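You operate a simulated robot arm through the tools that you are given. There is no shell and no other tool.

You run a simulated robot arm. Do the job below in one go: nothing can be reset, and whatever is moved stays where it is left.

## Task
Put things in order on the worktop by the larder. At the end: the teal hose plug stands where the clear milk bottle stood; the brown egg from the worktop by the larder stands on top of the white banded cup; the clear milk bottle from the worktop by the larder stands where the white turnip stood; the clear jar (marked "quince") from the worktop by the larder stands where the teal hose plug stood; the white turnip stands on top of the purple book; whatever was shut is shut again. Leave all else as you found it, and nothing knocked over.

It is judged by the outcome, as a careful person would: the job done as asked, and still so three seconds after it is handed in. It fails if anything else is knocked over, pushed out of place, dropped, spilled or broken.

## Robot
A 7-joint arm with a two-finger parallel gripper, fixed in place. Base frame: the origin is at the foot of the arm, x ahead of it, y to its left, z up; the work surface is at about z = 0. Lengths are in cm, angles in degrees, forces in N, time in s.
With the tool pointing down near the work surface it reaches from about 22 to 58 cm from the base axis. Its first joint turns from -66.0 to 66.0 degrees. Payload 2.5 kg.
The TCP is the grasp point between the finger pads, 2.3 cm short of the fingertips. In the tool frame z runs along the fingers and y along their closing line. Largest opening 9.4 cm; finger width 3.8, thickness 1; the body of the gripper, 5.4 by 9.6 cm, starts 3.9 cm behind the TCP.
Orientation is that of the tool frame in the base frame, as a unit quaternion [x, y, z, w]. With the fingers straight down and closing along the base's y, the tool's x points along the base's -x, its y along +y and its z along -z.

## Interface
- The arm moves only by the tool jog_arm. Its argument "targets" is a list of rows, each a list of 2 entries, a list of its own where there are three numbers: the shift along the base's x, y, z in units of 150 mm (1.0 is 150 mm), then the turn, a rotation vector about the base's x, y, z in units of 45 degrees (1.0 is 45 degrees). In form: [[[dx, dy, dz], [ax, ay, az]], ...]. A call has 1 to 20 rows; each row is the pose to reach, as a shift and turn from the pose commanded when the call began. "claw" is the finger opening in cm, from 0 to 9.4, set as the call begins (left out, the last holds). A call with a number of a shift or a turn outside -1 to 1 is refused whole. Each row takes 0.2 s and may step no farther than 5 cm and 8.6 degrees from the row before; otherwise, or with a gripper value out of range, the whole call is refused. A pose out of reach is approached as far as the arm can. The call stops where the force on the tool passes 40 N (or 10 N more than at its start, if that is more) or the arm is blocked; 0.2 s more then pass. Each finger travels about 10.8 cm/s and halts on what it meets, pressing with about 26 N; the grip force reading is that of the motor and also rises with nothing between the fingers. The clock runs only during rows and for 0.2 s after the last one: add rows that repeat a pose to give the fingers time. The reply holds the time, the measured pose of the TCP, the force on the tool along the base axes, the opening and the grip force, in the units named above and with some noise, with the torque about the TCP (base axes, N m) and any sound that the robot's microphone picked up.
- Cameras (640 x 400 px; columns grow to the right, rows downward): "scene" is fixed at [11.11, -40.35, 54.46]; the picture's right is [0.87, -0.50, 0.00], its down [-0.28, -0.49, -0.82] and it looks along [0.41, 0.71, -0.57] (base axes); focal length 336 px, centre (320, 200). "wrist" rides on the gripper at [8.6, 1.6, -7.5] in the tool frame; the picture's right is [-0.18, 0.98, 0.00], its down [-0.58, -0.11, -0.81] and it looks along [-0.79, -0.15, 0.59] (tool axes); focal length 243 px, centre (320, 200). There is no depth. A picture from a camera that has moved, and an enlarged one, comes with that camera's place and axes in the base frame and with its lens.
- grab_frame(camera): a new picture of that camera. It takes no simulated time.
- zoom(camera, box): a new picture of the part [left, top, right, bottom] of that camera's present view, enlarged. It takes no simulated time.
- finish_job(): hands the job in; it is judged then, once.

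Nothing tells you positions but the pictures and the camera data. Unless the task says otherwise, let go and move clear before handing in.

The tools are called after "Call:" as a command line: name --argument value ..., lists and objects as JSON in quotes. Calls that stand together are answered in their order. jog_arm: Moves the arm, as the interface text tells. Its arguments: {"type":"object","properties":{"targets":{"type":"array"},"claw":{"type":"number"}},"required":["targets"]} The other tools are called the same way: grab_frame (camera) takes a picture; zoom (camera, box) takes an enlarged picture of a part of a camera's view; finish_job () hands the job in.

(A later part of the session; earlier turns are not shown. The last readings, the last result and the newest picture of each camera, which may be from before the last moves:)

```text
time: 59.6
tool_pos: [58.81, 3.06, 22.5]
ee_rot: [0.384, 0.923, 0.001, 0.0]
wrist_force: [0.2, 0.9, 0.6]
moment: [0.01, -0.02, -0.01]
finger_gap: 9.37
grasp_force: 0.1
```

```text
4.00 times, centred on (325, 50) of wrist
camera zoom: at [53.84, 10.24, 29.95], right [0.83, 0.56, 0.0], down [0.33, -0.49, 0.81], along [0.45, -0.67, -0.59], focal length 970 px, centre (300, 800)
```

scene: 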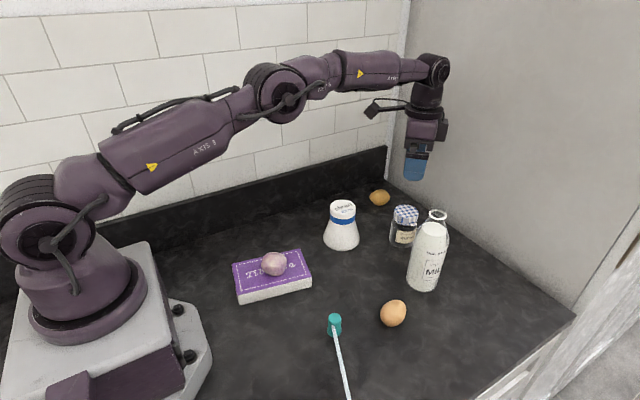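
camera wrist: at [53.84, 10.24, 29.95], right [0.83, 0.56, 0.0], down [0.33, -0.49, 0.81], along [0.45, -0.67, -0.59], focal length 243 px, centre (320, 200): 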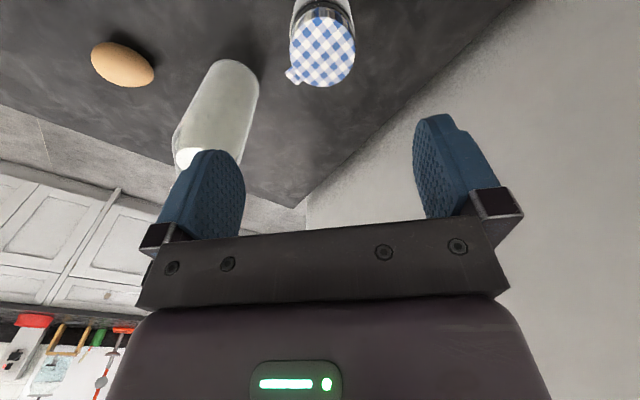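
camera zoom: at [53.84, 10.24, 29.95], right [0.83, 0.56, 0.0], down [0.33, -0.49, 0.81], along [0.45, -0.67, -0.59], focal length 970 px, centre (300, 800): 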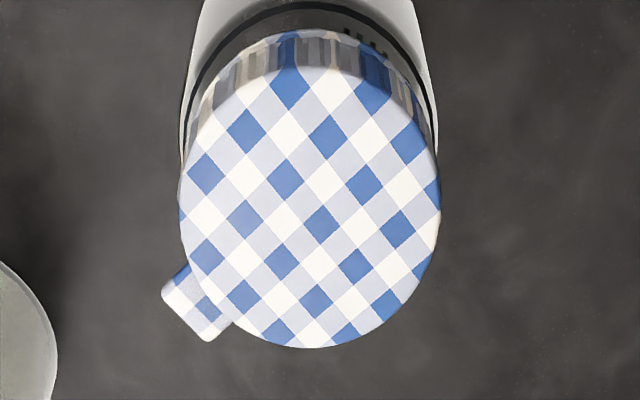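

The jar's axis is at about (59.0, 3.1). I'm correcting slightly and descending until the tips are just above the lid, to check reach and alignment.

Call:
jog_arm --targets '[[[0.017, 0.005, -0.2], [0, 0, 0]], [[0.017, 0.005, -0.4], [0, 0, 0]], [[0.017, 0.005, -0.55], [0, 0, 0]], [[0.017, 0.005, -0.68], [0, 0, 0]], [[0.017, 0.005, -0.68], [0, 0, 0]]]'

Call:
grab_frame --camera "wrist"

Call:
zoom --camera "scene" --box '[360, 150, 480, 270]'

```text
time: 60.8
tool_pos: [58.96, 3.12, 12.41]
ee_rot: [0.383, 0.924, 0.0, 0.0]
wrist_force: [-0.4, -0.4, 1.0]
moment: [-0.01, -0.04, 0.0]
finger_gap: 9.37
grasp_force: 0.1
```

```text
taken
camera wrist: at [54.11, 10.24, 19.72], right [0.83, 0.56, 0.0], down [0.33, -0.49, 0.81], along [0.46, -0.67, -0.59], focal length 243 px, centre (320, 200)
```

wrist: 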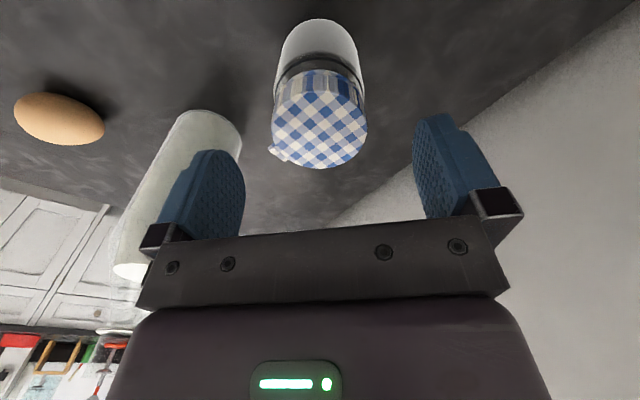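

```text
3.33 times, centred on (420, 210) of scene
camera zoom: at [11.11, -40.35, 54.46], right [0.87, -0.5, 0.0], down [-0.28, -0.49, -0.82], along [0.41, 0.71, -0.57], focal length 1122 px, centre (-13, 167)
```

zoom: 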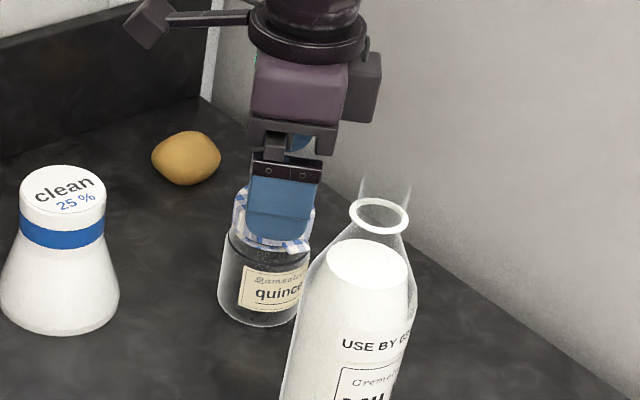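

It's well aligned, and the reach is fine so far. I'm descending around the jar and watching force and pose.

Call:
jog_arm --targets '[[[0, 0, -0.1], [0, 0, 0]], [[0, 0, -0.2], [0, 0, 0]], [[0, 0, -0.3], [0, 0, 0]], [[0, 0, -0.36], [0, 0, 0]], [[0, 0, -0.36], [0, 0, 0]]]'

Call:
grab_frame --camera "wrist"

Call:
zoom --camera "scene" --box '[360, 150, 480, 270]'

```text
time: 62.0
tool_pos: [58.98, 3.07, 7.0]
ee_rot: [0.383, 0.924, 0.0, -0.001]
wrist_force: [0.6, -0.6, 0.5]
moment: [0.06, 0.01, -0.05]
finger_gap: 9.38
grasp_force: 0.1
```

```text
taken
camera wrist: at [54.14, 10.28, 14.37], right [0.83, 0.56, 0.0], down [0.33, -0.49, 0.81], along [0.46, -0.67, -0.59], focal length 243 px, centre (320, 200)
```

wrist: 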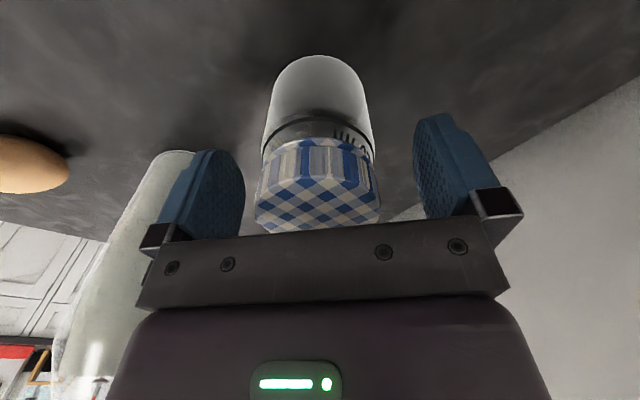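

```text
3.33 times, centred on (420, 210) of scene
camera zoom: at [11.11, -40.35, 54.46], right [0.87, -0.5, 0.0], down [-0.28, -0.49, -0.82], along [0.41, 0.71, -0.57], focal length 1122 px, centre (-13, 167)
```

zoom: 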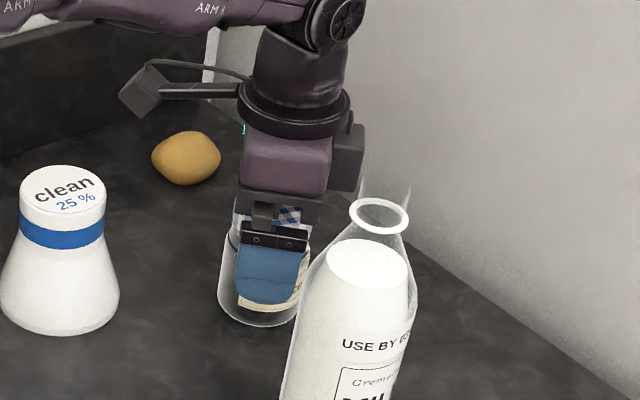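

The jar body is slightly wider than its lid, so the pads will hold the glass. I'm lowering 1.2 cm more and closing.

Call:
jog_arm --targets '[[[0, 0, -0.04], [0, 0, 0]], [[0, 0, -0.08], [0, 0, 0]], [[0, 0, -0.08], [0, 0, 0]]]'

Call:
jog_arm --targets '[[[0, 0, 0], [0, 0, 0]], [[0, 0, 0], [0, 0, 0]], [[0, 0, 0], [0, 0, 0]], [[0, 0, 0], [0, 0, 0]]]' --claw 4.5

Call:
grab_frame --camera "wrist"

Call:
zoom --camera "scene" --box '[360, 150, 480, 270]'

```text
time: 62.8
tool_pos: [59.08, 3.06, 5.74]
ee_rot: [0.383, 0.924, -0.001, 0.0]
wrist_force: [-1.1, 0.5, -0.1]
moment: [-0.03, 0.01, 0.01]
finger_gap: 9.38
grasp_force: 0.0
```

```text
time: 63.8
tool_pos: [59.08, 3.08, 5.68]
ee_rot: [0.382, 0.924, 0.0, 0.001]
wrist_force: [-0.1, 0.0, 0.1]
moment: [-0.01, 0.04, 0.05]
finger_gap: 5.13
grasp_force: 26.6
heard: snap
```

```text
taken
camera wrist: at [54.12, 10.28, 13.12], right [0.83, 0.56, 0.0], down [0.33, -0.49, 0.81], along [0.45, -0.67, -0.59], focal length 243 px, centre (320, 200)
```

wrist: 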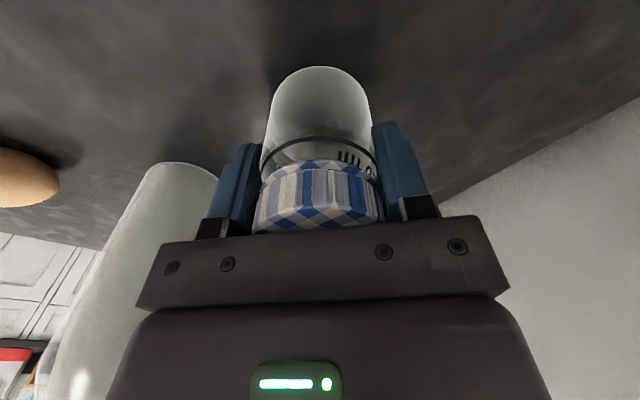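

```text
3.33 times, centred on (420, 210) of scene
camera zoom: at [11.11, -40.35, 54.46], right [0.87, -0.5, 0.0], down [-0.28, -0.49, -0.82], along [0.41, 0.71, -0.57], focal length 1122 px, centre (-13, 167)
```

zoom: 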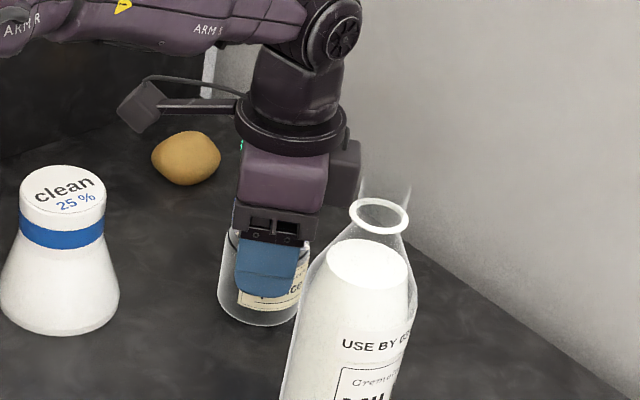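

I heard a snap as the fingers closed, and the gap of 5.13 is smaller than I expected. I'm stopping to look at the jar closely before doing anything else.

Call:
zoom --camera "wrist" --box '[230, 50, 410, 240]'

Call:
zoom --camera "scene" --box '[385, 195, 435, 255]'

Call:
grab_frame --camera "scene"

```text
2.11 times, centred on (320, 145) of wrist
camera zoom: at [54.12, 10.28, 13.12], right [0.83, 0.56, 0.0], down [0.33, -0.49, 0.81], along [0.45, -0.67, -0.59], focal length 511 px, centre (320, 316)
```

zoom: 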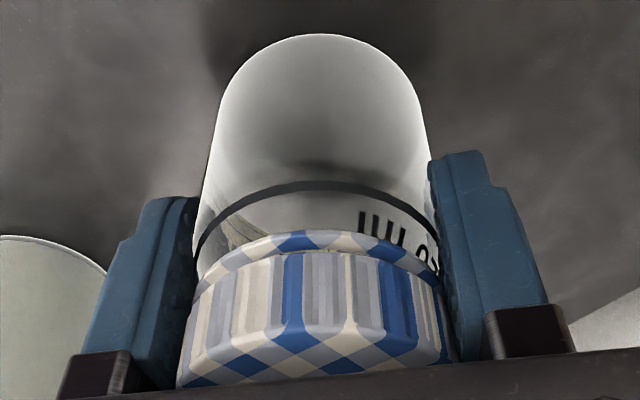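

```text
6.67 times, centred on (410, 225) of scene
camera zoom: at [11.11, -40.35, 54.46], right [0.87, -0.5, 0.0], down [-0.28, -0.49, -0.82], along [0.41, 0.71, -0.57], focal length 2243 px, centre (-280, 33)
```

zoom: 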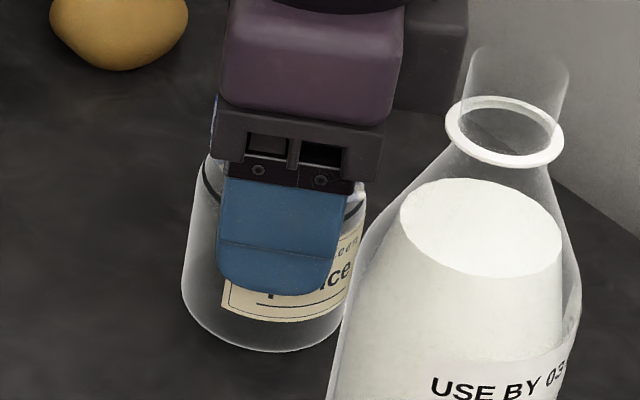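

```text
taken
```

scene: 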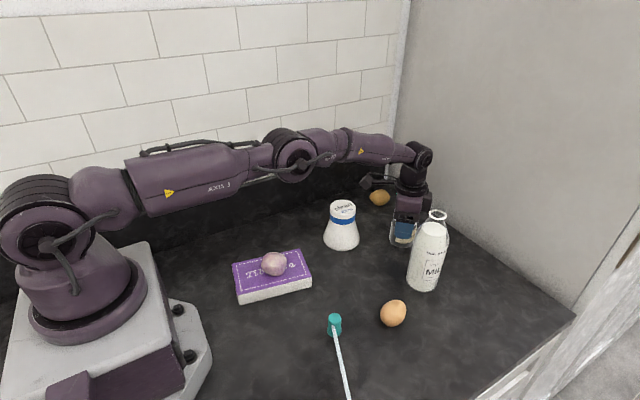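

I see no visible crack, and the lid sits on the jar. I'll raise just 4 mm and check that body and lid move together.

Call:
jog_arm --targets '[[[0, 0, 0.01], [0, 0, 0]], [[0, 0, 0.02], [0, 0, 0]], [[0, 0, 0.03], [0, 0, 0]], [[0, 0, 0.03], [0, 0, 0]]]'

Call:
zoom --camera "wrist" --box '[230, 50, 410, 240]'

Call:
zoom --camera "scene" --box '[385, 195, 435, 255]'

```text
time: 64.8
tool_pos: [59.15, 3.18, 6.2]
ee_rot: [0.383, 0.924, -0.001, 0.0]
wrist_force: [0.1, -0.3, 0.7]
moment: [0.01, 0.01, -0.02]
finger_gap: 5.11
grasp_force: 25.8
```

```text
2.11 times, centred on (320, 145) of wrist
camera zoom: at [54.13, 10.28, 13.58], right [0.83, 0.56, 0.0], down [0.33, -0.49, 0.81], along [0.45, -0.67, -0.59], focal length 511 px, centre (320, 316)
```

zoom: 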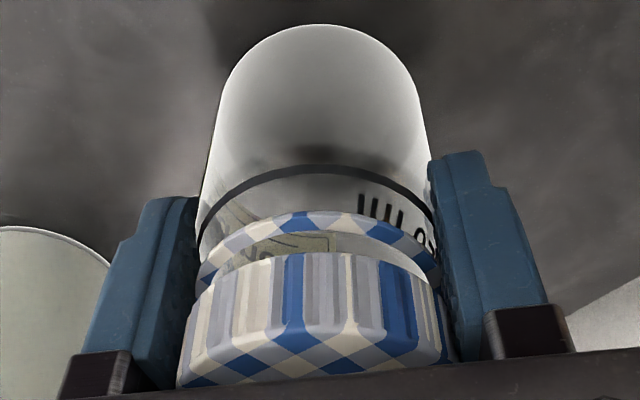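

```text
6.67 times, centred on (410, 225) of scene
camera zoom: at [11.11, -40.35, 54.46], right [0.87, -0.5, 0.0], down [-0.28, -0.49, -0.82], along [0.41, 0.71, -0.57], focal length 2243 px, centre (-280, 33)
```

zoom: 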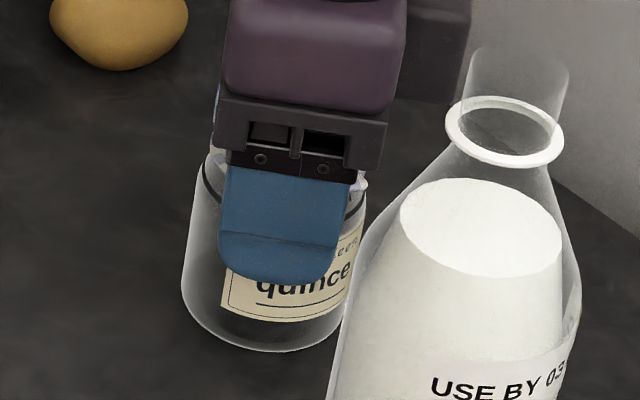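

The snap was the lid coming loose: my squeeze gripped only the lid, and it has lifted off while the glass stayed. The jar must end up shut, so the plan is:

1. Re-seat the lid.
2. Regrip it higher and set it aside.
3. Move the jar by its glass.
4. Snap the lid back on.

First I'm lowering the lid back.

Call:
jog_arm --targets '[[[0, 0, -0.01], [0, 0, 0]], [[0, 0, -0.02], [0, 0, 0]], [[0, 0, -0.027], [0, 0, 0]], [[0, 0, -0.027], [0, 0, 0]]]'

Call:
zoom --camera "wrist" --box '[230, 50, 410, 240]'

```text
time: 65.8
tool_pos: [59.05, 3.03, 5.86]
ee_rot: [0.384, 0.924, 0.0, 0.0]
wrist_force: [1.0, 0.4, 0.0]
moment: [-0.01, 0.0, 0.0]
finger_gap: 5.09
grasp_force: 25.9
```

```text
2.11 times, centred on (320, 145) of wrist
camera zoom: at [54.14, 10.26, 13.17], right [0.83, 0.56, 0.0], down [0.33, -0.49, 0.81], along [0.46, -0.67, -0.59], focal length 511 px, centre (320, 316)
```

zoom: 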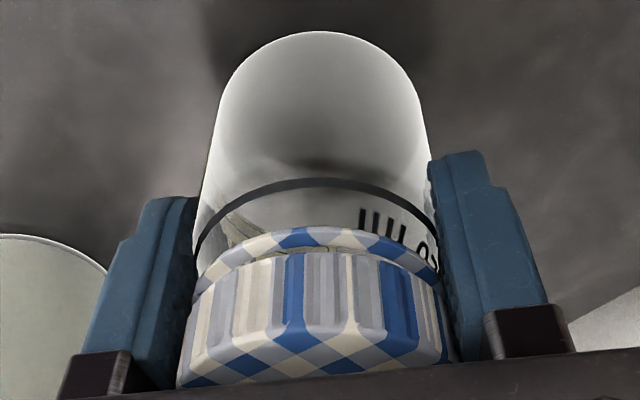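

The lid is within a millimetre of its seat. I'm lowering gently until it touches.

Call:
jog_arm --targets '[[[0, 0, -0.002], [0, 0, 0]], [[0, 0, -0.004], [0, 0, 0]], [[0, 0, -0.004], [0, 0, 0]]]'

```text
time: 66.6
tool_pos: [59.05, 3.06, 5.55]
ee_rot: [0.384, 0.924, 0.0, 0.0]
wrist_force: [0.7, 0.0, 0.2]
moment: [-0.02, 0.01, 0.0]
finger_gap: 5.11
grasp_force: 25.7
```

No load yet. I'm lowering a touch more.

Call:
jog_arm --targets '[[[0, 0, -0.004], [0, 0, 0]], [[0, 0, -0.008], [0, 0, 0]], [[0, 0, -0.008], [0, 0, 0]]]'

Call:
zoom --camera "wrist" --box '[230, 50, 410, 240]'

```text
time: 67.4
tool_pos: [59.12, 2.98, 5.67]
ee_rot: [0.383, 0.924, 0.0, 0.001]
wrist_force: [-2.7, -2.0, 8.8]
moment: [-0.02, 0.06, 0.04]
finger_gap: 5.11
grasp_force: 26.2
```

```text
2.11 times, centred on (320, 145) of wrist
camera zoom: at [54.12, 10.24, 13.05], right [0.83, 0.56, 0.0], down [0.33, -0.49, 0.81], along [0.46, -0.67, -0.59], focal length 511 px, centre (320, 316)
```

zoom: 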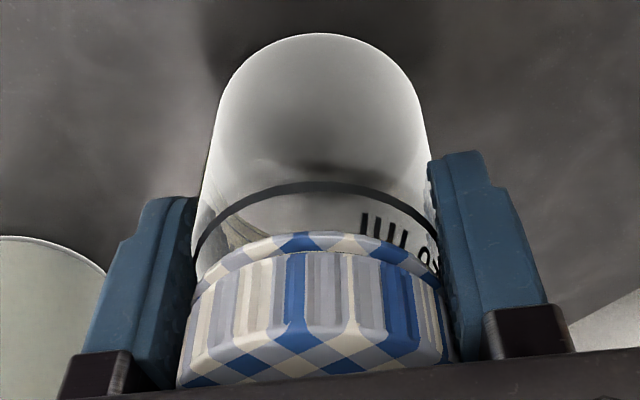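

It's in contact at 9 N with no snap. I'll press a bit harder to learn how the lid closes.

Call:
jog_arm --targets '[[[0, 0, -0.004], [0, 0, 0]], [[0, 0, -0.008], [0, 0, 0]], [[0, 0, -0.008], [0, 0, 0]]]'

```text
time: 68.2
tool_pos: [59.07, 3.1, 5.56]
ee_rot: [0.383, 0.924, 0.001, 0.001]
wrist_force: [-1.3, -1.6, 15.4]
moment: [-0.05, 0.11, 0.16]
finger_gap: 5.1
grasp_force: 25.9
```

Call:
jog_arm --targets '[[[0, 0, -0.005], [0, 0, 0]], [[0, 0, -0.01], [0, 0, 0]], [[0, 0, -0.01], [0, 0, 0]]]'

```text
time: 69.0
tool_pos: [59.14, 3.01, 5.3]
ee_rot: [0.382, 0.924, 0.0, 0.001]
wrist_force: [2.0, -1.2, 14.6]
moment: [-0.05, -0.02, 0.13]
finger_gap: 5.08
grasp_force: 26.3
```

Pressing by friction slips at about 15 N without a snap, so I'll press on the lid's top later. For now I'm opening and regripping only the lid with the fingertips higher up, so it can be set down flat.

Call:
jog_arm --targets '[[[0, 0, 0.01], [0, 0, 0]], [[0, 0, 0.012], [0, 0, 0]]]'

Call:
jog_arm --targets '[[[0, 0, 0], [0, 0, 0]], [[0, 0, 0], [0, 0, 0]]]' --claw 6.0

Call:
jog_arm --targets '[[[0, 0, 0], [0, 0, 0]], [[0, 0, 0.1], [0, 0, 0]], [[0, 0, 0.2], [0, 0, 0]], [[0, 0, 0.33], [0, 0, 0]], [[0, 0, 0.45], [0, 0, 0]], [[0, 0, 0.45], [0, 0, 0]]]' --claw 9.0

Call:
grab_frame --camera "wrist"

Call:
zoom --camera "wrist" --box '[250, 40, 390, 190]'

Call:
zoom --camera "scene" --box '[380, 190, 440, 260]'

```text
time: 69.6
tool_pos: [58.81, 3.17, 5.34]
ee_rot: [0.382, 0.924, 0.0, -0.003]
wrist_force: [1.8, 0.6, 1.8]
moment: [0.04, -0.16, 0.05]
finger_gap: 5.06
grasp_force: 26.0
```

```text
time: 70.2
tool_pos: [58.91, 2.99, 5.41]
ee_rot: [0.384, 0.923, 0.0, 0.0]
wrist_force: [-0.3, 0.4, 0.0]
moment: [-0.02, -0.04, 0.01]
finger_gap: 6.01
grasp_force: 0.0
heard: snap
```

```text
time: 71.6
tool_pos: [59.03, 2.89, 12.22]
ee_rot: [0.382, 0.924, 0.0, 0.001]
wrist_force: [-0.7, -0.8, 0.7]
moment: [0.04, -0.02, -0.01]
finger_gap: 9.03
grasp_force: 0.1
```

```text
taken
camera wrist: at [54.06, 10.24, 19.66], right [0.83, 0.56, 0.0], down [0.33, -0.49, 0.81], along [0.45, -0.67, -0.59], focal length 243 px, centre (320, 200)
```

wrist: 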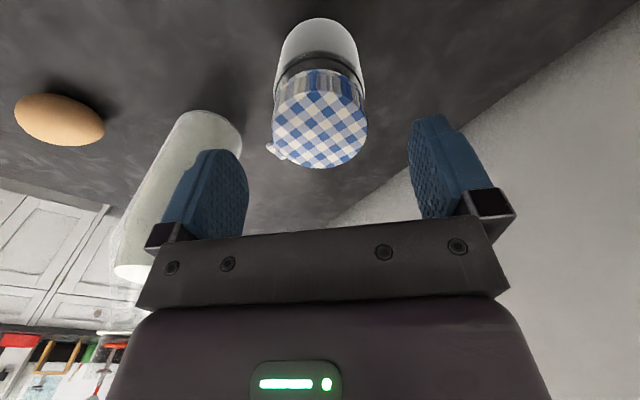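

```text
2.67 times, centred on (320, 115) of wrist
camera zoom: at [54.06, 10.24, 19.66], right [0.83, 0.56, 0.0], down [0.33, -0.49, 0.81], along [0.45, -0.67, -0.59], focal length 647 px, centre (320, 427)
```

zoom: 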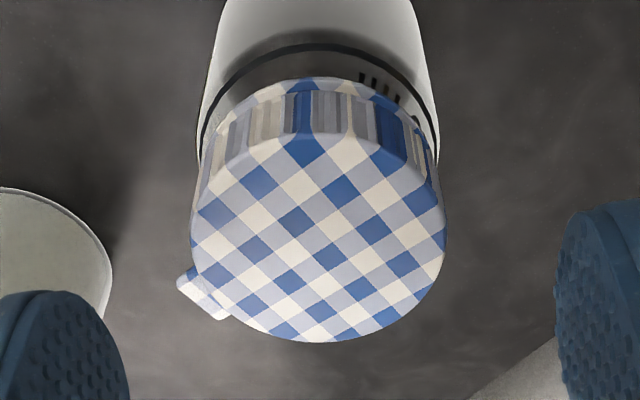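

```text
5.71 times, centred on (410, 225) of scene
camera zoom: at [11.11, -40.35, 54.46], right [0.87, -0.5, 0.0], down [-0.28, -0.49, -0.82], along [0.41, 0.71, -0.57], focal length 1923 px, centre (-194, 57)
```

zoom: 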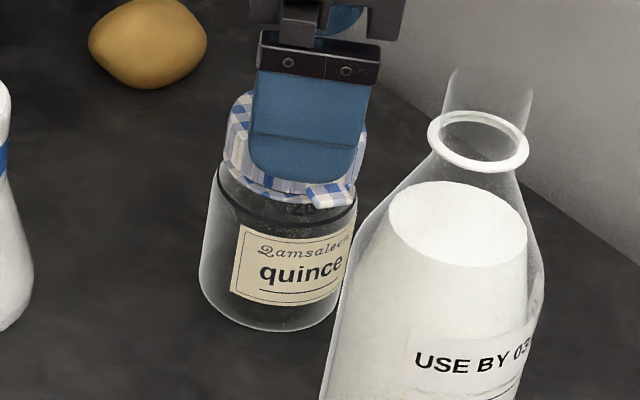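

Useful: a second snap sounded when I released, so the lid clicks shut whenever it is seated and let go, and comes loose only while squeezed. The jar is shut again now. I'll take the lid off with just the fingertips and set it on a free spot.

Call:
jog_arm --targets '[[[0, 0, -0.08], [0, 0, 0]], [[0, 0, -0.155], [0, 0, 0]], [[0, 0, -0.155], [0, 0, 0]]]'

Call:
zoom --camera "wrist" --box '[200, 30, 440, 230]'

Call:
zoom --camera "scene" --box '[380, 190, 440, 260]'

```text
time: 72.4
tool_pos: [59.03, 3.01, 10.02]
ee_rot: [0.384, 0.924, 0.0, 0.0]
wrist_force: [-0.1, -0.5, 0.0]
moment: [0.0, -0.01, 0.03]
finger_gap: 9.01
grasp_force: 0.0
```

```text
2.00 times, centred on (320, 130) of wrist
camera zoom: at [54.11, 10.22, 17.31], right [0.83, 0.56, 0.0], down [0.33, -0.49, 0.81], along [0.46, -0.67, -0.59], focal length 485 px, centre (320, 340)
```

zoom: 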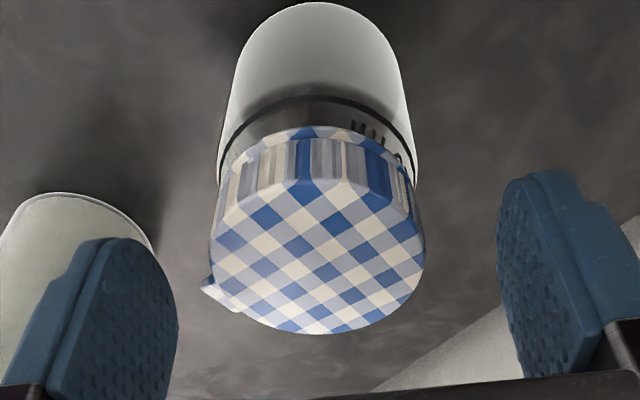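

```text
5.71 times, centred on (410, 225) of scene
camera zoom: at [11.11, -40.35, 54.46], right [0.87, -0.5, 0.0], down [-0.28, -0.49, -0.82], along [0.41, 0.71, -0.57], focal length 1923 px, centre (-194, 57)
```

zoom: 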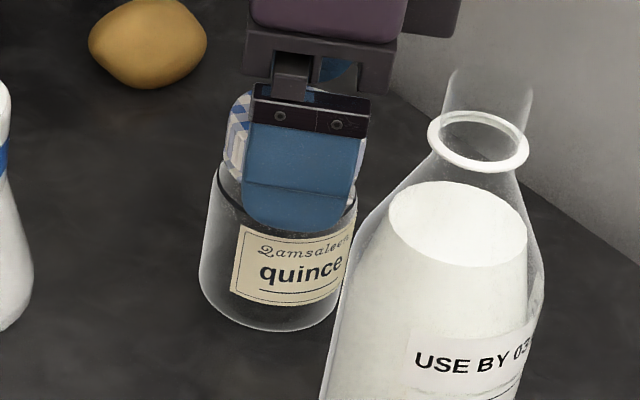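

The tips are at lid height only. I'm closing on the lid.

Call:
jog_arm --targets '[[[0, 0, 0], [0, 0, 0]], [[0, 0, 0], [0, 0, 0]], [[0, 0, 0], [0, 0, 0]], [[0, 0, 0], [0, 0, 0]]]' --claw 4.2

Call:
zoom --camera "wrist" --box '[200, 30, 440, 230]'

Call:
zoom --camera "scene" --box '[380, 190, 440, 260]'

```text
time: 73.4
tool_pos: [59.06, 2.98, 10.01]
ee_rot: [0.383, 0.924, 0.0, 0.0]
wrist_force: [0.1, -1.1, 1.1]
moment: [-0.06, 0.01, -0.01]
finger_gap: 5.12
grasp_force: 26.4
```

```text
2.00 times, centred on (320, 130) of wrist
camera zoom: at [54.1, 10.22, 17.32], right [0.83, 0.56, 0.0], down [0.33, -0.49, 0.81], along [0.45, -0.67, -0.59], focal length 485 px, centre (320, 340)
```

zoom: 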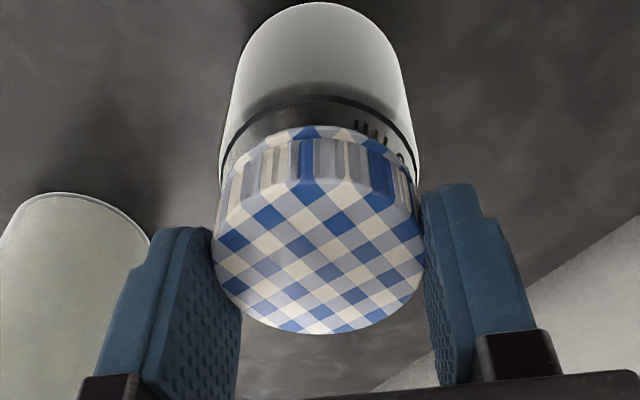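

```text
5.71 times, centred on (410, 225) of scene
camera zoom: at [11.11, -40.35, 54.46], right [0.87, -0.5, 0.0], down [-0.28, -0.49, -0.82], along [0.41, 0.71, -0.57], focal length 1923 px, centre (-194, 57)
```

zoom: 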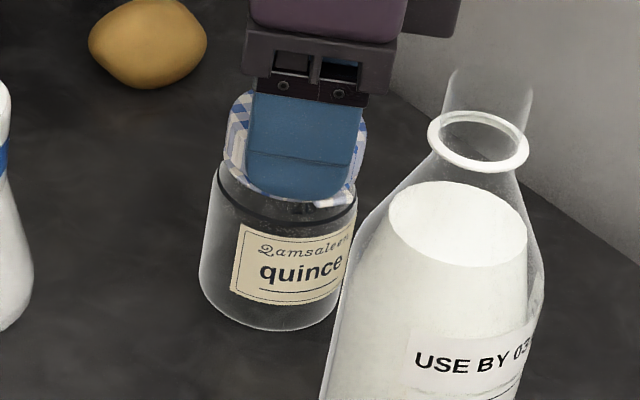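

The lid is gripped at 5.12 cm, and this time there was no snap. I'm raising a hair to see whether the lid comes off or the jar follows.

Call:
jog_arm --targets '[[[0, 0, 0.005], [0, 0, 0]], [[0, 0, 0.01], [0, 0, 0]], [[0, 0, 0.015], [0, 0, 0]], [[0, 0, 0.015], [0, 0, 0]]]'

Call:
zoom --camera "wrist" --box '[200, 30, 440, 230]'

Call:
zoom --camera "scene" --box '[380, 190, 440, 260]'

```text
time: 74.4
tool_pos: [58.96, 3.05, 10.13]
ee_rot: [0.383, 0.924, 0.0, 0.0]
wrist_force: [-0.4, 0.2, -1.4]
moment: [0.0, 0.0, 0.0]
finger_gap: 5.1
grasp_force: 25.8
```

```text
2.00 times, centred on (320, 130) of wrist
camera zoom: at [54.09, 10.25, 17.56], right [0.83, 0.56, 0.0], down [0.33, -0.49, 0.81], along [0.45, -0.67, -0.59], focal length 485 px, centre (320, 340)
```

zoom: 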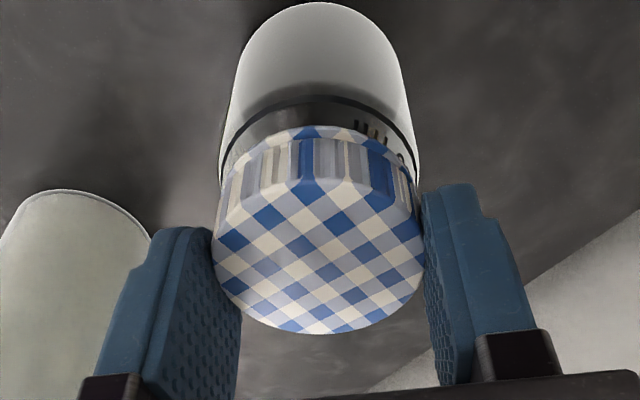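

```text
5.71 times, centred on (410, 225) of scene
camera zoom: at [11.11, -40.35, 54.46], right [0.87, -0.5, 0.0], down [-0.28, -0.49, -0.82], along [0.41, 0.71, -0.57], focal length 1923 px, centre (-194, 57)
```

zoom: 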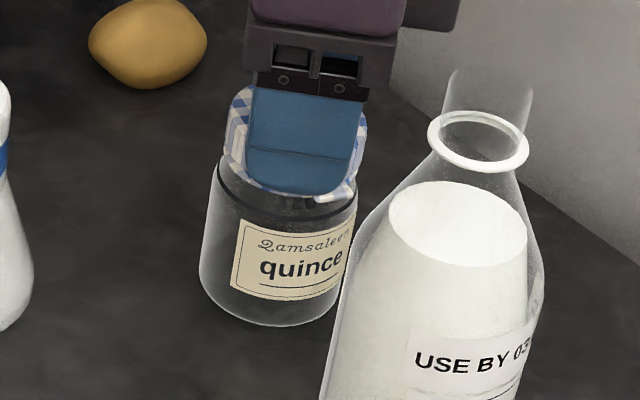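

This time the jar comes up with its lid still latched, weighing about 1.4 N. The first pop came from the off-centre squeeze. I'll carry it very low and slowly, just 1 cm above the worktop along the free lane, so that nothing can fall far.

Call:
jog_arm --targets '[[[0, 0, 0.01], [0, 0, 0]], [[0, 0, 0.025], [0, 0, 0]], [[0, 0, 0.04], [0, 0, 0]], [[0, 0, 0.05], [0, 0, 0]], [[0, 0, 0.05], [0, 0, 0]]]'

Call:
zoom --camera "scene" --box '[380, 190, 440, 260]'

Call:
zoom --camera "wrist" --box '[200, 30, 440, 230]'

```text
time: 75.6
tool_pos: [58.98, 2.99, 10.98]
ee_rot: [0.383, 0.924, 0.0, 0.001]
wrist_force: [-0.4, -0.2, -1.4]
moment: [0.05, -0.01, 0.01]
finger_gap: 5.13
grasp_force: 26.4
```

```text
5.71 times, centred on (410, 225) of scene
camera zoom: at [11.11, -40.35, 54.46], right [0.87, -0.5, 0.0], down [-0.28, -0.49, -0.82], along [0.41, 0.71, -0.57], focal length 1923 px, centre (-194, 57)
```

zoom: 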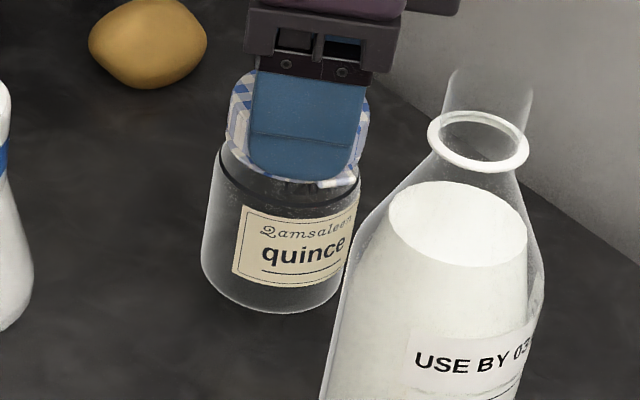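

```text
2.00 times, centred on (320, 130) of wrist
camera zoom: at [54.09, 10.26, 18.27], right [0.83, 0.56, 0.0], down [0.33, -0.49, 0.81], along [0.45, -0.67, -0.59], focal length 485 px, centre (320, 340)
```

zoom: 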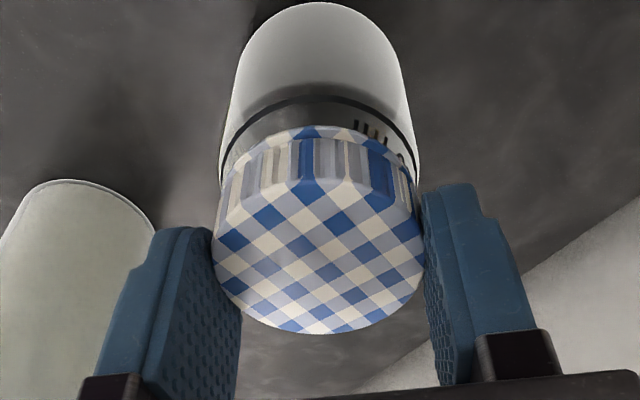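

The jar and lid are up together. I'm moving slowly along the lane, watching the weight reading.

Call:
jog_arm --targets '[[[-0.015, -0.0034, 0], [0, 0, 0]], [[-0.05, -0.0114, 0], [0, 0, 0]], [[-0.1, -0.0229, 0], [0, 0, 0]], [[-0.16, -0.0366, 0], [0, 0, 0]], [[-0.22, -0.0504, 0], [0, 0, 0]], [[-0.28, -0.0641, 0], [0, 0, 0]], [[-0.34, -0.0778, 0], [0, 0, 0]], [[-0.4, -0.0916, 0], [0, 0, 0]], [[-0.46, -0.1053, 0], [0, 0, 0]], [[-0.52, -0.119, 0], [0, 0, 0]], [[-0.565, -0.1293, 0], [0, 0, 0]], [[-0.595, -0.1362, 0], [0, 0, 0]], [[-0.603, -0.138, 0], [0, 0, 0]]]'

Call:
grab_frame --camera "scene"

Call:
grab_frame --camera "wrist"

```text
time: 78.4
tool_pos: [50.08, 0.96, 10.92]
ee_rot: [0.383, 0.924, 0.0, 0.001]
wrist_force: [-0.1, 0.5, -1.4]
moment: [-0.01, -0.03, -0.02]
finger_gap: 5.07
grasp_force: 26.5
```

```text
taken
```

scene: 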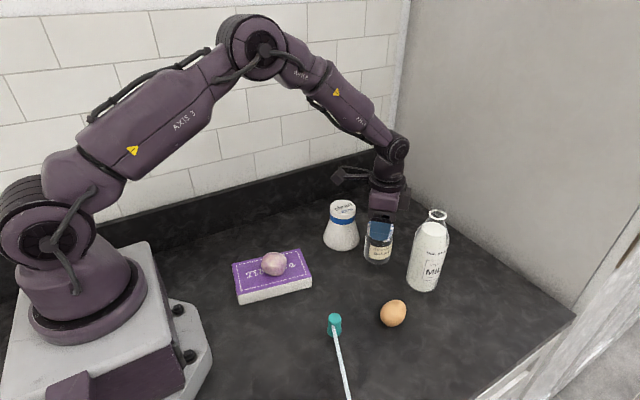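

```text
taken
camera wrist: at [45.07, 8.18, 18.34], right [0.83, 0.56, 0.0], down [0.33, -0.49, 0.81], along [0.45, -0.67, -0.59], focal length 243 px, centre (320, 200)
```

wrist: 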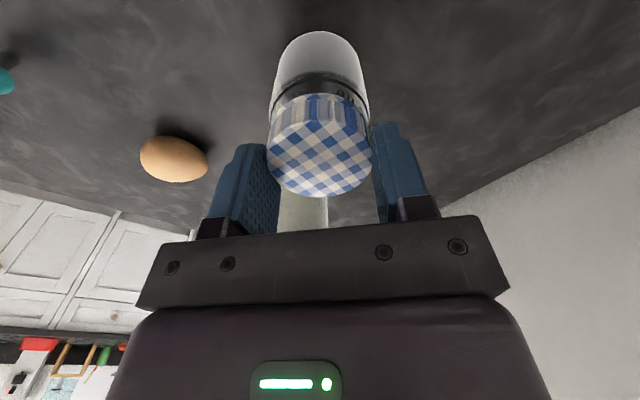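

The lid is still latched and the jar is steady. I'm continuing the second half to the plug's old place.

Call:
jog_arm --targets '[[[-0.015, -0.0034, 0], [0, 0, 0]], [[-0.05, -0.0114, 0], [0, 0, 0]], [[-0.1, -0.0229, 0], [0, 0, 0]], [[-0.16, -0.0366, 0], [0, 0, 0]], [[-0.22, -0.0504, 0], [0, 0, 0]], [[-0.28, -0.0641, 0], [0, 0, 0]], [[-0.34, -0.0778, 0], [0, 0, 0]], [[-0.4, -0.0916, 0], [0, 0, 0]], [[-0.46, -0.1053, 0], [0, 0, 0]], [[-0.52, -0.119, 0], [0, 0, 0]], [[-0.565, -0.1293, 0], [0, 0, 0]], [[-0.595, -0.1362, 0], [0, 0, 0]], [[-0.605, -0.139, 0], [0, 0, 0]], [[-0.605, -0.139, 0], [0, 0, 0]]]'

Call:
zoom --camera "scene" --box '[310, 200, 400, 300]'

Call:
grab_frame --camera "wrist"

```text
time: 81.4
tool_pos: [40.89, -1.26, 11.04]
ee_rot: [0.383, 0.924, 0.0, 0.0]
wrist_force: [-0.1, -0.6, -1.5]
moment: [-0.02, 0.01, 0.01]
finger_gap: 5.09
grasp_force: 25.9
```

```text
4.00 times, centred on (355, 250) of scene
camera zoom: at [11.11, -40.35, 54.46], right [0.87, -0.5, 0.0], down [-0.28, -0.49, -0.82], along [0.41, 0.71, -0.57], focal length 1346 px, centre (180, 0)
```

zoom: 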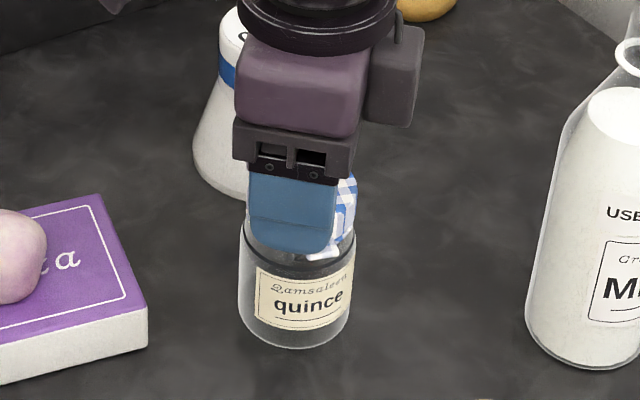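

```text
taken
camera wrist: at [36.0, 6.09, 18.28], right [0.83, 0.56, 0.0], down [0.33, -0.49, 0.81], along [0.45, -0.67, -0.59], focal length 243 px, centre (320, 200)
```

wrist: 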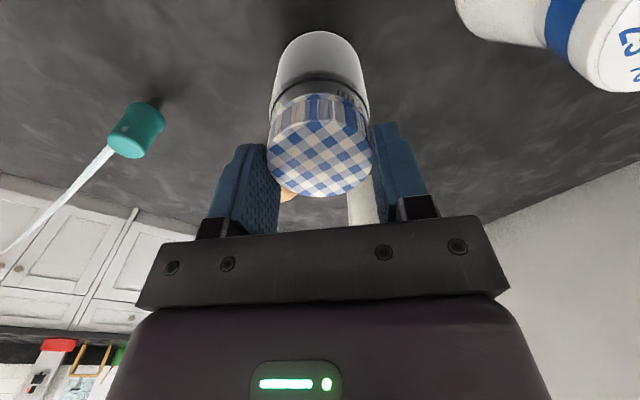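

I'm over the plug's old place. I'm lowering the jar the last centimetre very gently.

Call:
jog_arm --targets '[[[0, 0.002, -0.012], [0, 0, 0]], [[0, 0.004, -0.026], [0, 0, 0]], [[0, 0.005, -0.04], [0, 0, 0]], [[0, 0.005, -0.052], [0, 0, 0]], [[0, 0.005, -0.058], [0, 0, 0]], [[0, 0.005, -0.058], [0, 0, 0]]]'

Call:
jog_arm --targets '[[[0, 0, -0.003], [0, 0, 0]], [[0, 0, -0.005], [0, 0, 0]], [[0, 0, -0.005], [0, 0, 0]]]'

```text
time: 82.8
tool_pos: [40.88, -1.04, 9.96]
ee_rot: [0.383, 0.924, 0.001, 0.0]
wrist_force: [-0.3, -0.4, -1.9]
moment: [0.01, 0.0, 0.01]
finger_gap: 5.12
grasp_force: 26.1
```

```text
time: 83.6
tool_pos: [40.84, -1.2, 9.96]
ee_rot: [0.383, 0.924, 0.0, 0.0]
wrist_force: [0.2, -0.7, -1.4]
moment: [-0.01, -0.02, 0.01]
finger_gap: 5.11
grasp_force: 26.0
```

Still hanging free. I'm lowering by fractions of a millimetre until the weight comes off.

Call:
jog_arm --targets '[[[0, 0, -0.002], [0, 0, 0]], [[0, 0, -0.004], [0, 0, 0]], [[0, 0, -0.004], [0, 0, 0]]]'

```text
time: 84.4
tool_pos: [40.99, -1.08, 9.94]
ee_rot: [0.382, 0.924, 0.0, 0.0]
wrist_force: [-4.4, 0.3, 11.8]
moment: [0.12, 0.29, 0.06]
finger_gap: 5.06
grasp_force: 26.8
```

Contact. I'm relieving slightly, then opening.

Call:
jog_arm --targets '[[[0, 0, 0.003], [0, 0, 0]], [[0, 0, 0.003], [0, 0, 0]]]'

Call:
jog_arm --targets '[[[0, 0, 0], [0, 0, 0]], [[0, 0, 0], [0, 0, 0]]]' --claw 5.6

Call:
zoom --camera "wrist" --box '[200, 10, 440, 230]'

```text
time: 85.0
tool_pos: [40.93, -1.08, 10.0]
ee_rot: [0.383, 0.924, 0.0, 0.0]
wrist_force: [-3.1, 0.4, 8.7]
moment: [0.05, 0.16, 0.04]
finger_gap: 5.11
grasp_force: 25.7
```

```text
time: 85.6
tool_pos: [41.01, -1.08, 10.02]
ee_rot: [0.383, 0.924, 0.0, 0.0]
wrist_force: [0.0, -0.6, -0.4]
moment: [-0.01, 0.03, 0.0]
finger_gap: 5.59
grasp_force: 0.0
```

```text
1.82 times, centred on (320, 120) of wrist
camera zoom: at [35.98, 6.16, 17.3], right [0.83, 0.56, 0.0], down [0.33, -0.49, 0.81], along [0.45, -0.67, -0.59], focal length 441 px, centre (320, 346)
```

zoom: 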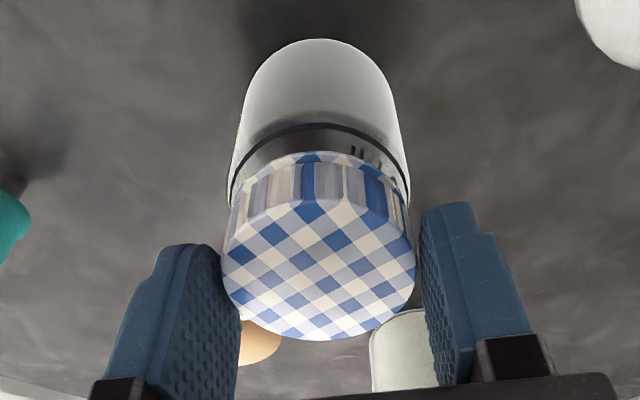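

Released cleanly with no snap, so the lid stayed latched. I'm opening wider and rising.

Call:
jog_arm --targets '[[[0, 0, 0], [0, 0, 0]], [[0, 0, 0], [0, 0, 0]], [[0, 0, 0.1], [0, 0, 0]], [[0, 0, 0.3], [0, 0, 0]], [[0, 0, 0.55], [0, 0, 0]], [[0, 0, 0.8], [0, 0, 0]]]' --claw 8.0

Call:
grab_frame --camera "scene"

Call:
zoom --camera "scene" --box '[320, 210, 400, 290]'

Call:
grab_frame --camera "wrist"

```text
time: 87.0
tool_pos: [40.86, -1.11, 21.91]
ee_rot: [0.383, 0.924, -0.001, 0.0]
wrist_force: [0.2, 0.1, -0.2]
moment: [0.0, 0.0, -0.01]
finger_gap: 7.99
grasp_force: 0.0
```

```text
taken
```

scene: 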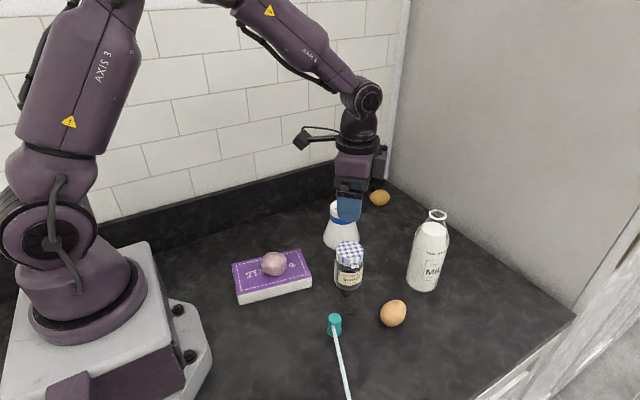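

```text
5.00 times, centred on (360, 250) of scene
camera zoom: at [11.11, -40.35, 54.46], right [0.87, -0.5, 0.0], down [-0.28, -0.49, -0.82], along [0.41, 0.71, -0.57], focal length 1682 px, centre (120, -50)
```

zoom: 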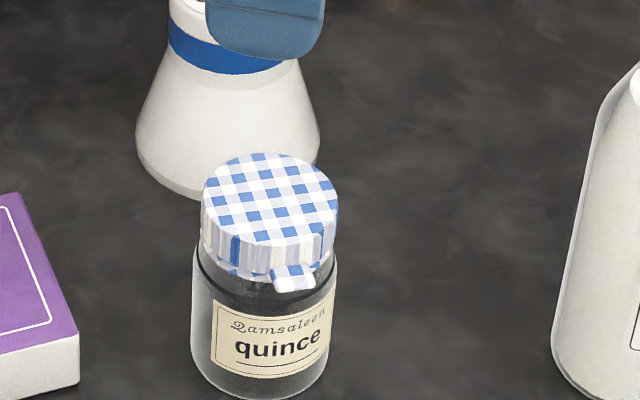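

```text
taken
camera wrist: at [35.95, 6.16, 29.29], right [0.83, 0.56, 0.0], down [0.33, -0.49, 0.81], along [0.45, -0.67, -0.59], focal length 243 px, centre (320, 200)
```

wrist: 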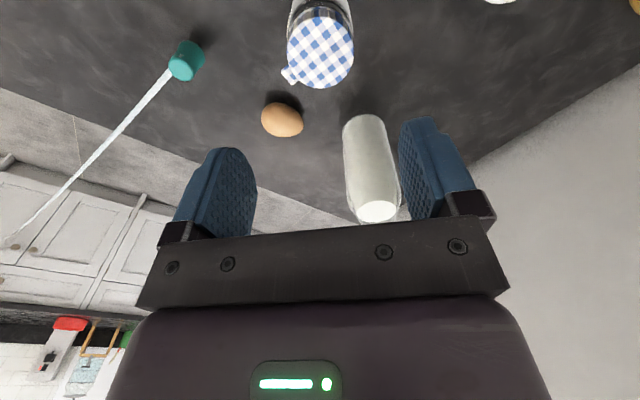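

The jar stands on the plug's old place, shut. Last is the egg, near (42.3, -13.2). I'm rotating back to zero yaw and hovering over it.

Call:
jog_arm --targets '[[[0.01, -0.14, 0], [0, 0, 0.16]], [[0.03, -0.28, 0], [0, 0, 0.33]], [[0.05, -0.42, 0], [0, 0, 0.5]], [[0.06, -0.56, 0], [0, 0, 0.67]], [[0.08, -0.7, 0], [0, 0, 0.84]], [[0.09, -0.813, 0], [0, 0, 1.0]], [[0.09, -0.813, -0.2], [0, 0, 1.0]], [[0.09, -0.813, -0.4], [0, 0, 1.0]], [[0.09, -0.813, -0.4], [0, 0, 1.0]]]'

Call:
grab_frame --camera "wrist"

Call:
zoom --camera "wrist" --box '[260, 0, 380, 100]'

Call:
zoom --camera "scene" --box '[350, 280, 430, 350]'

```text
time: 89.0
tool_pos: [42.27, -13.18, 15.92]
ee_rot: [-0.001, 1.0, 0.0, 0.001]
wrist_force: [0.3, 0.2, -0.1]
moment: [-0.02, -0.02, -0.01]
finger_gap: 8.0
grasp_force: 0.1
```

```text
taken
camera wrist: at [33.6, -11.68, 23.25], right [0.18, 0.98, 0.0], down [0.58, -0.11, 0.81], along [0.79, -0.15, -0.59], focal length 243 px, centre (320, 200)
```

wrist: 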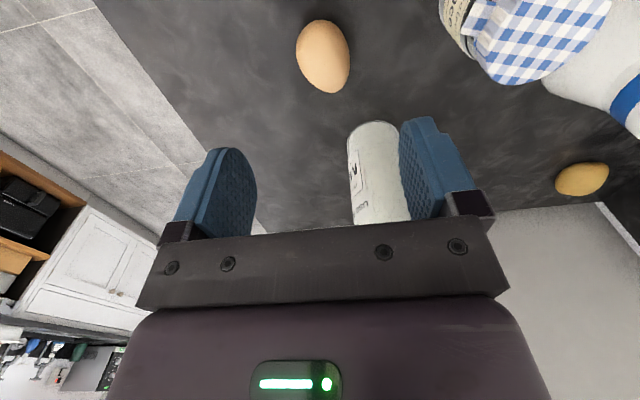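

```text
4.00 times, centred on (320, 50) of wrist
camera zoom: at [33.6, -11.68, 23.25], right [0.18, 0.98, 0.0], down [0.58, -0.11, 0.81], along [0.79, -0.15, -0.59], focal length 970 px, centre (320, 800)
```

zoom: 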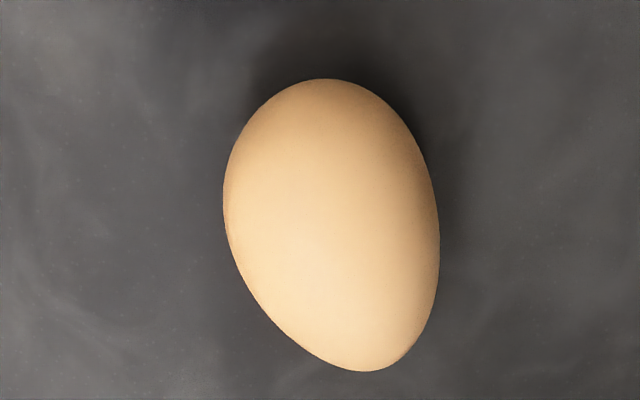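

```text
5.71 times, centred on (390, 315) of scene
camera zoom: at [11.11, -40.35, 54.46], right [0.87, -0.5, 0.0], down [-0.28, -0.49, -0.82], along [0.41, 0.71, -0.57], focal length 1923 px, centre (-80, -457)
```

zoom: 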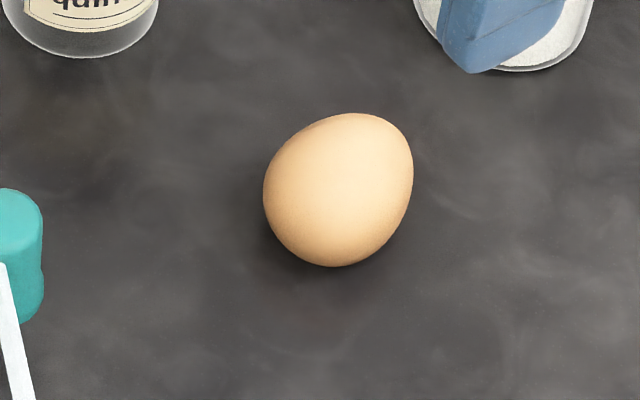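

The egg lies with its long axis along about x, roughly 5.5 by 4.3 cm, centred near (42.6, -12.9). I'm descending partway with small corrections and a 4-degree yaw.

Call:
jog_arm --targets '[[[0.02, 0.018, -0.2], [0, 0, 0.09]], [[0.02, 0.018, -0.4], [0, 0, 0.09]], [[0.02, 0.018, -0.55], [0, 0, 0.09]], [[0.02, 0.018, -0.65], [0, 0, 0.09]], [[0.02, 0.018, -0.65], [0, 0, 0.09]]]'

Call:
grab_frame --camera "wrist"

Call:
zoom --camera "scene" --box '[340, 260, 440, 350]'

```text
time: 90.2
tool_pos: [42.6, -13.04, 6.17]
ee_rot: [-0.035, 0.999, 0.001, 0.0]
wrist_force: [0.2, -0.2, 0.9]
moment: [0.02, 0.02, -0.02]
finger_gap: 8.01
grasp_force: 0.0
```

```text
taken
camera wrist: at [33.85, -12.05, 13.57], right [0.11, 0.99, 0.0], down [0.59, -0.07, 0.81], along [0.8, -0.09, -0.59], focal length 243 px, centre (320, 200)
```

wrist: 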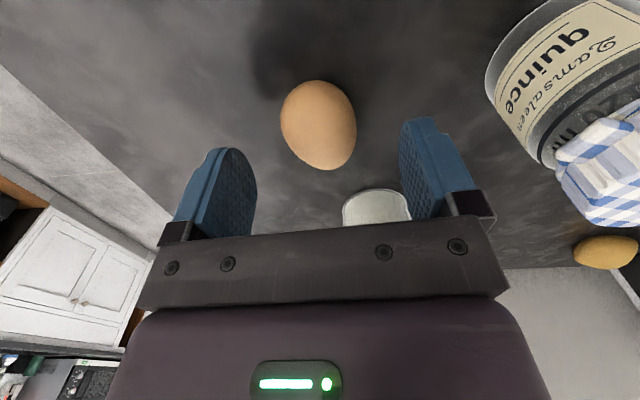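

```text
4.44 times, centred on (390, 305) of scene
camera zoom: at [11.11, -40.35, 54.46], right [0.87, -0.5, 0.0], down [-0.28, -0.49, -0.82], along [0.41, 0.71, -0.57], focal length 1496 px, centre (9, -267)
```

zoom: 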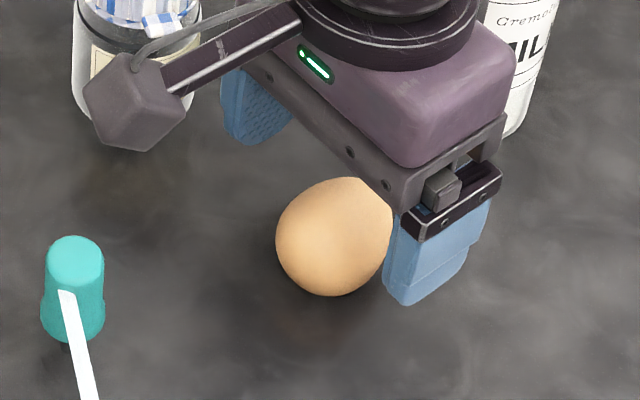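

The egg is centred under the gripper, and the camera housing clears the plug. I'm descending to grip height.

Call:
jog_arm --targets '[[[0, 0, -0.08], [0, 0, 0]], [[0, 0, -0.16], [0, 0, 0]], [[0, 0, -0.22], [0, 0, 0]], [[0, 0, -0.24], [0, 0, 0]], [[0, 0, -0.24], [0, 0, 0]]]' --claw 7.0

Call:
grab_frame --camera "wrist"

```text
time: 91.4
tool_pos: [42.58, -12.9, 2.56]
ee_rot: [-0.035, 0.999, 0.0, 0.0]
wrist_force: [-0.5, 0.7, -1.1]
moment: [-0.02, 0.01, -0.05]
finger_gap: 6.99
grasp_force: 0.0
```

```text
taken
camera wrist: at [33.91, -12.01, 9.96], right [0.12, 0.99, 0.0], down [0.59, -0.07, 0.81], along [0.8, -0.09, -0.59], focal length 243 px, centre (320, 200)
```

wrist: 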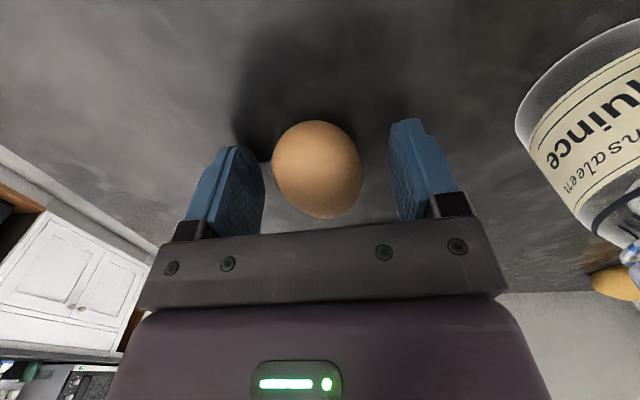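

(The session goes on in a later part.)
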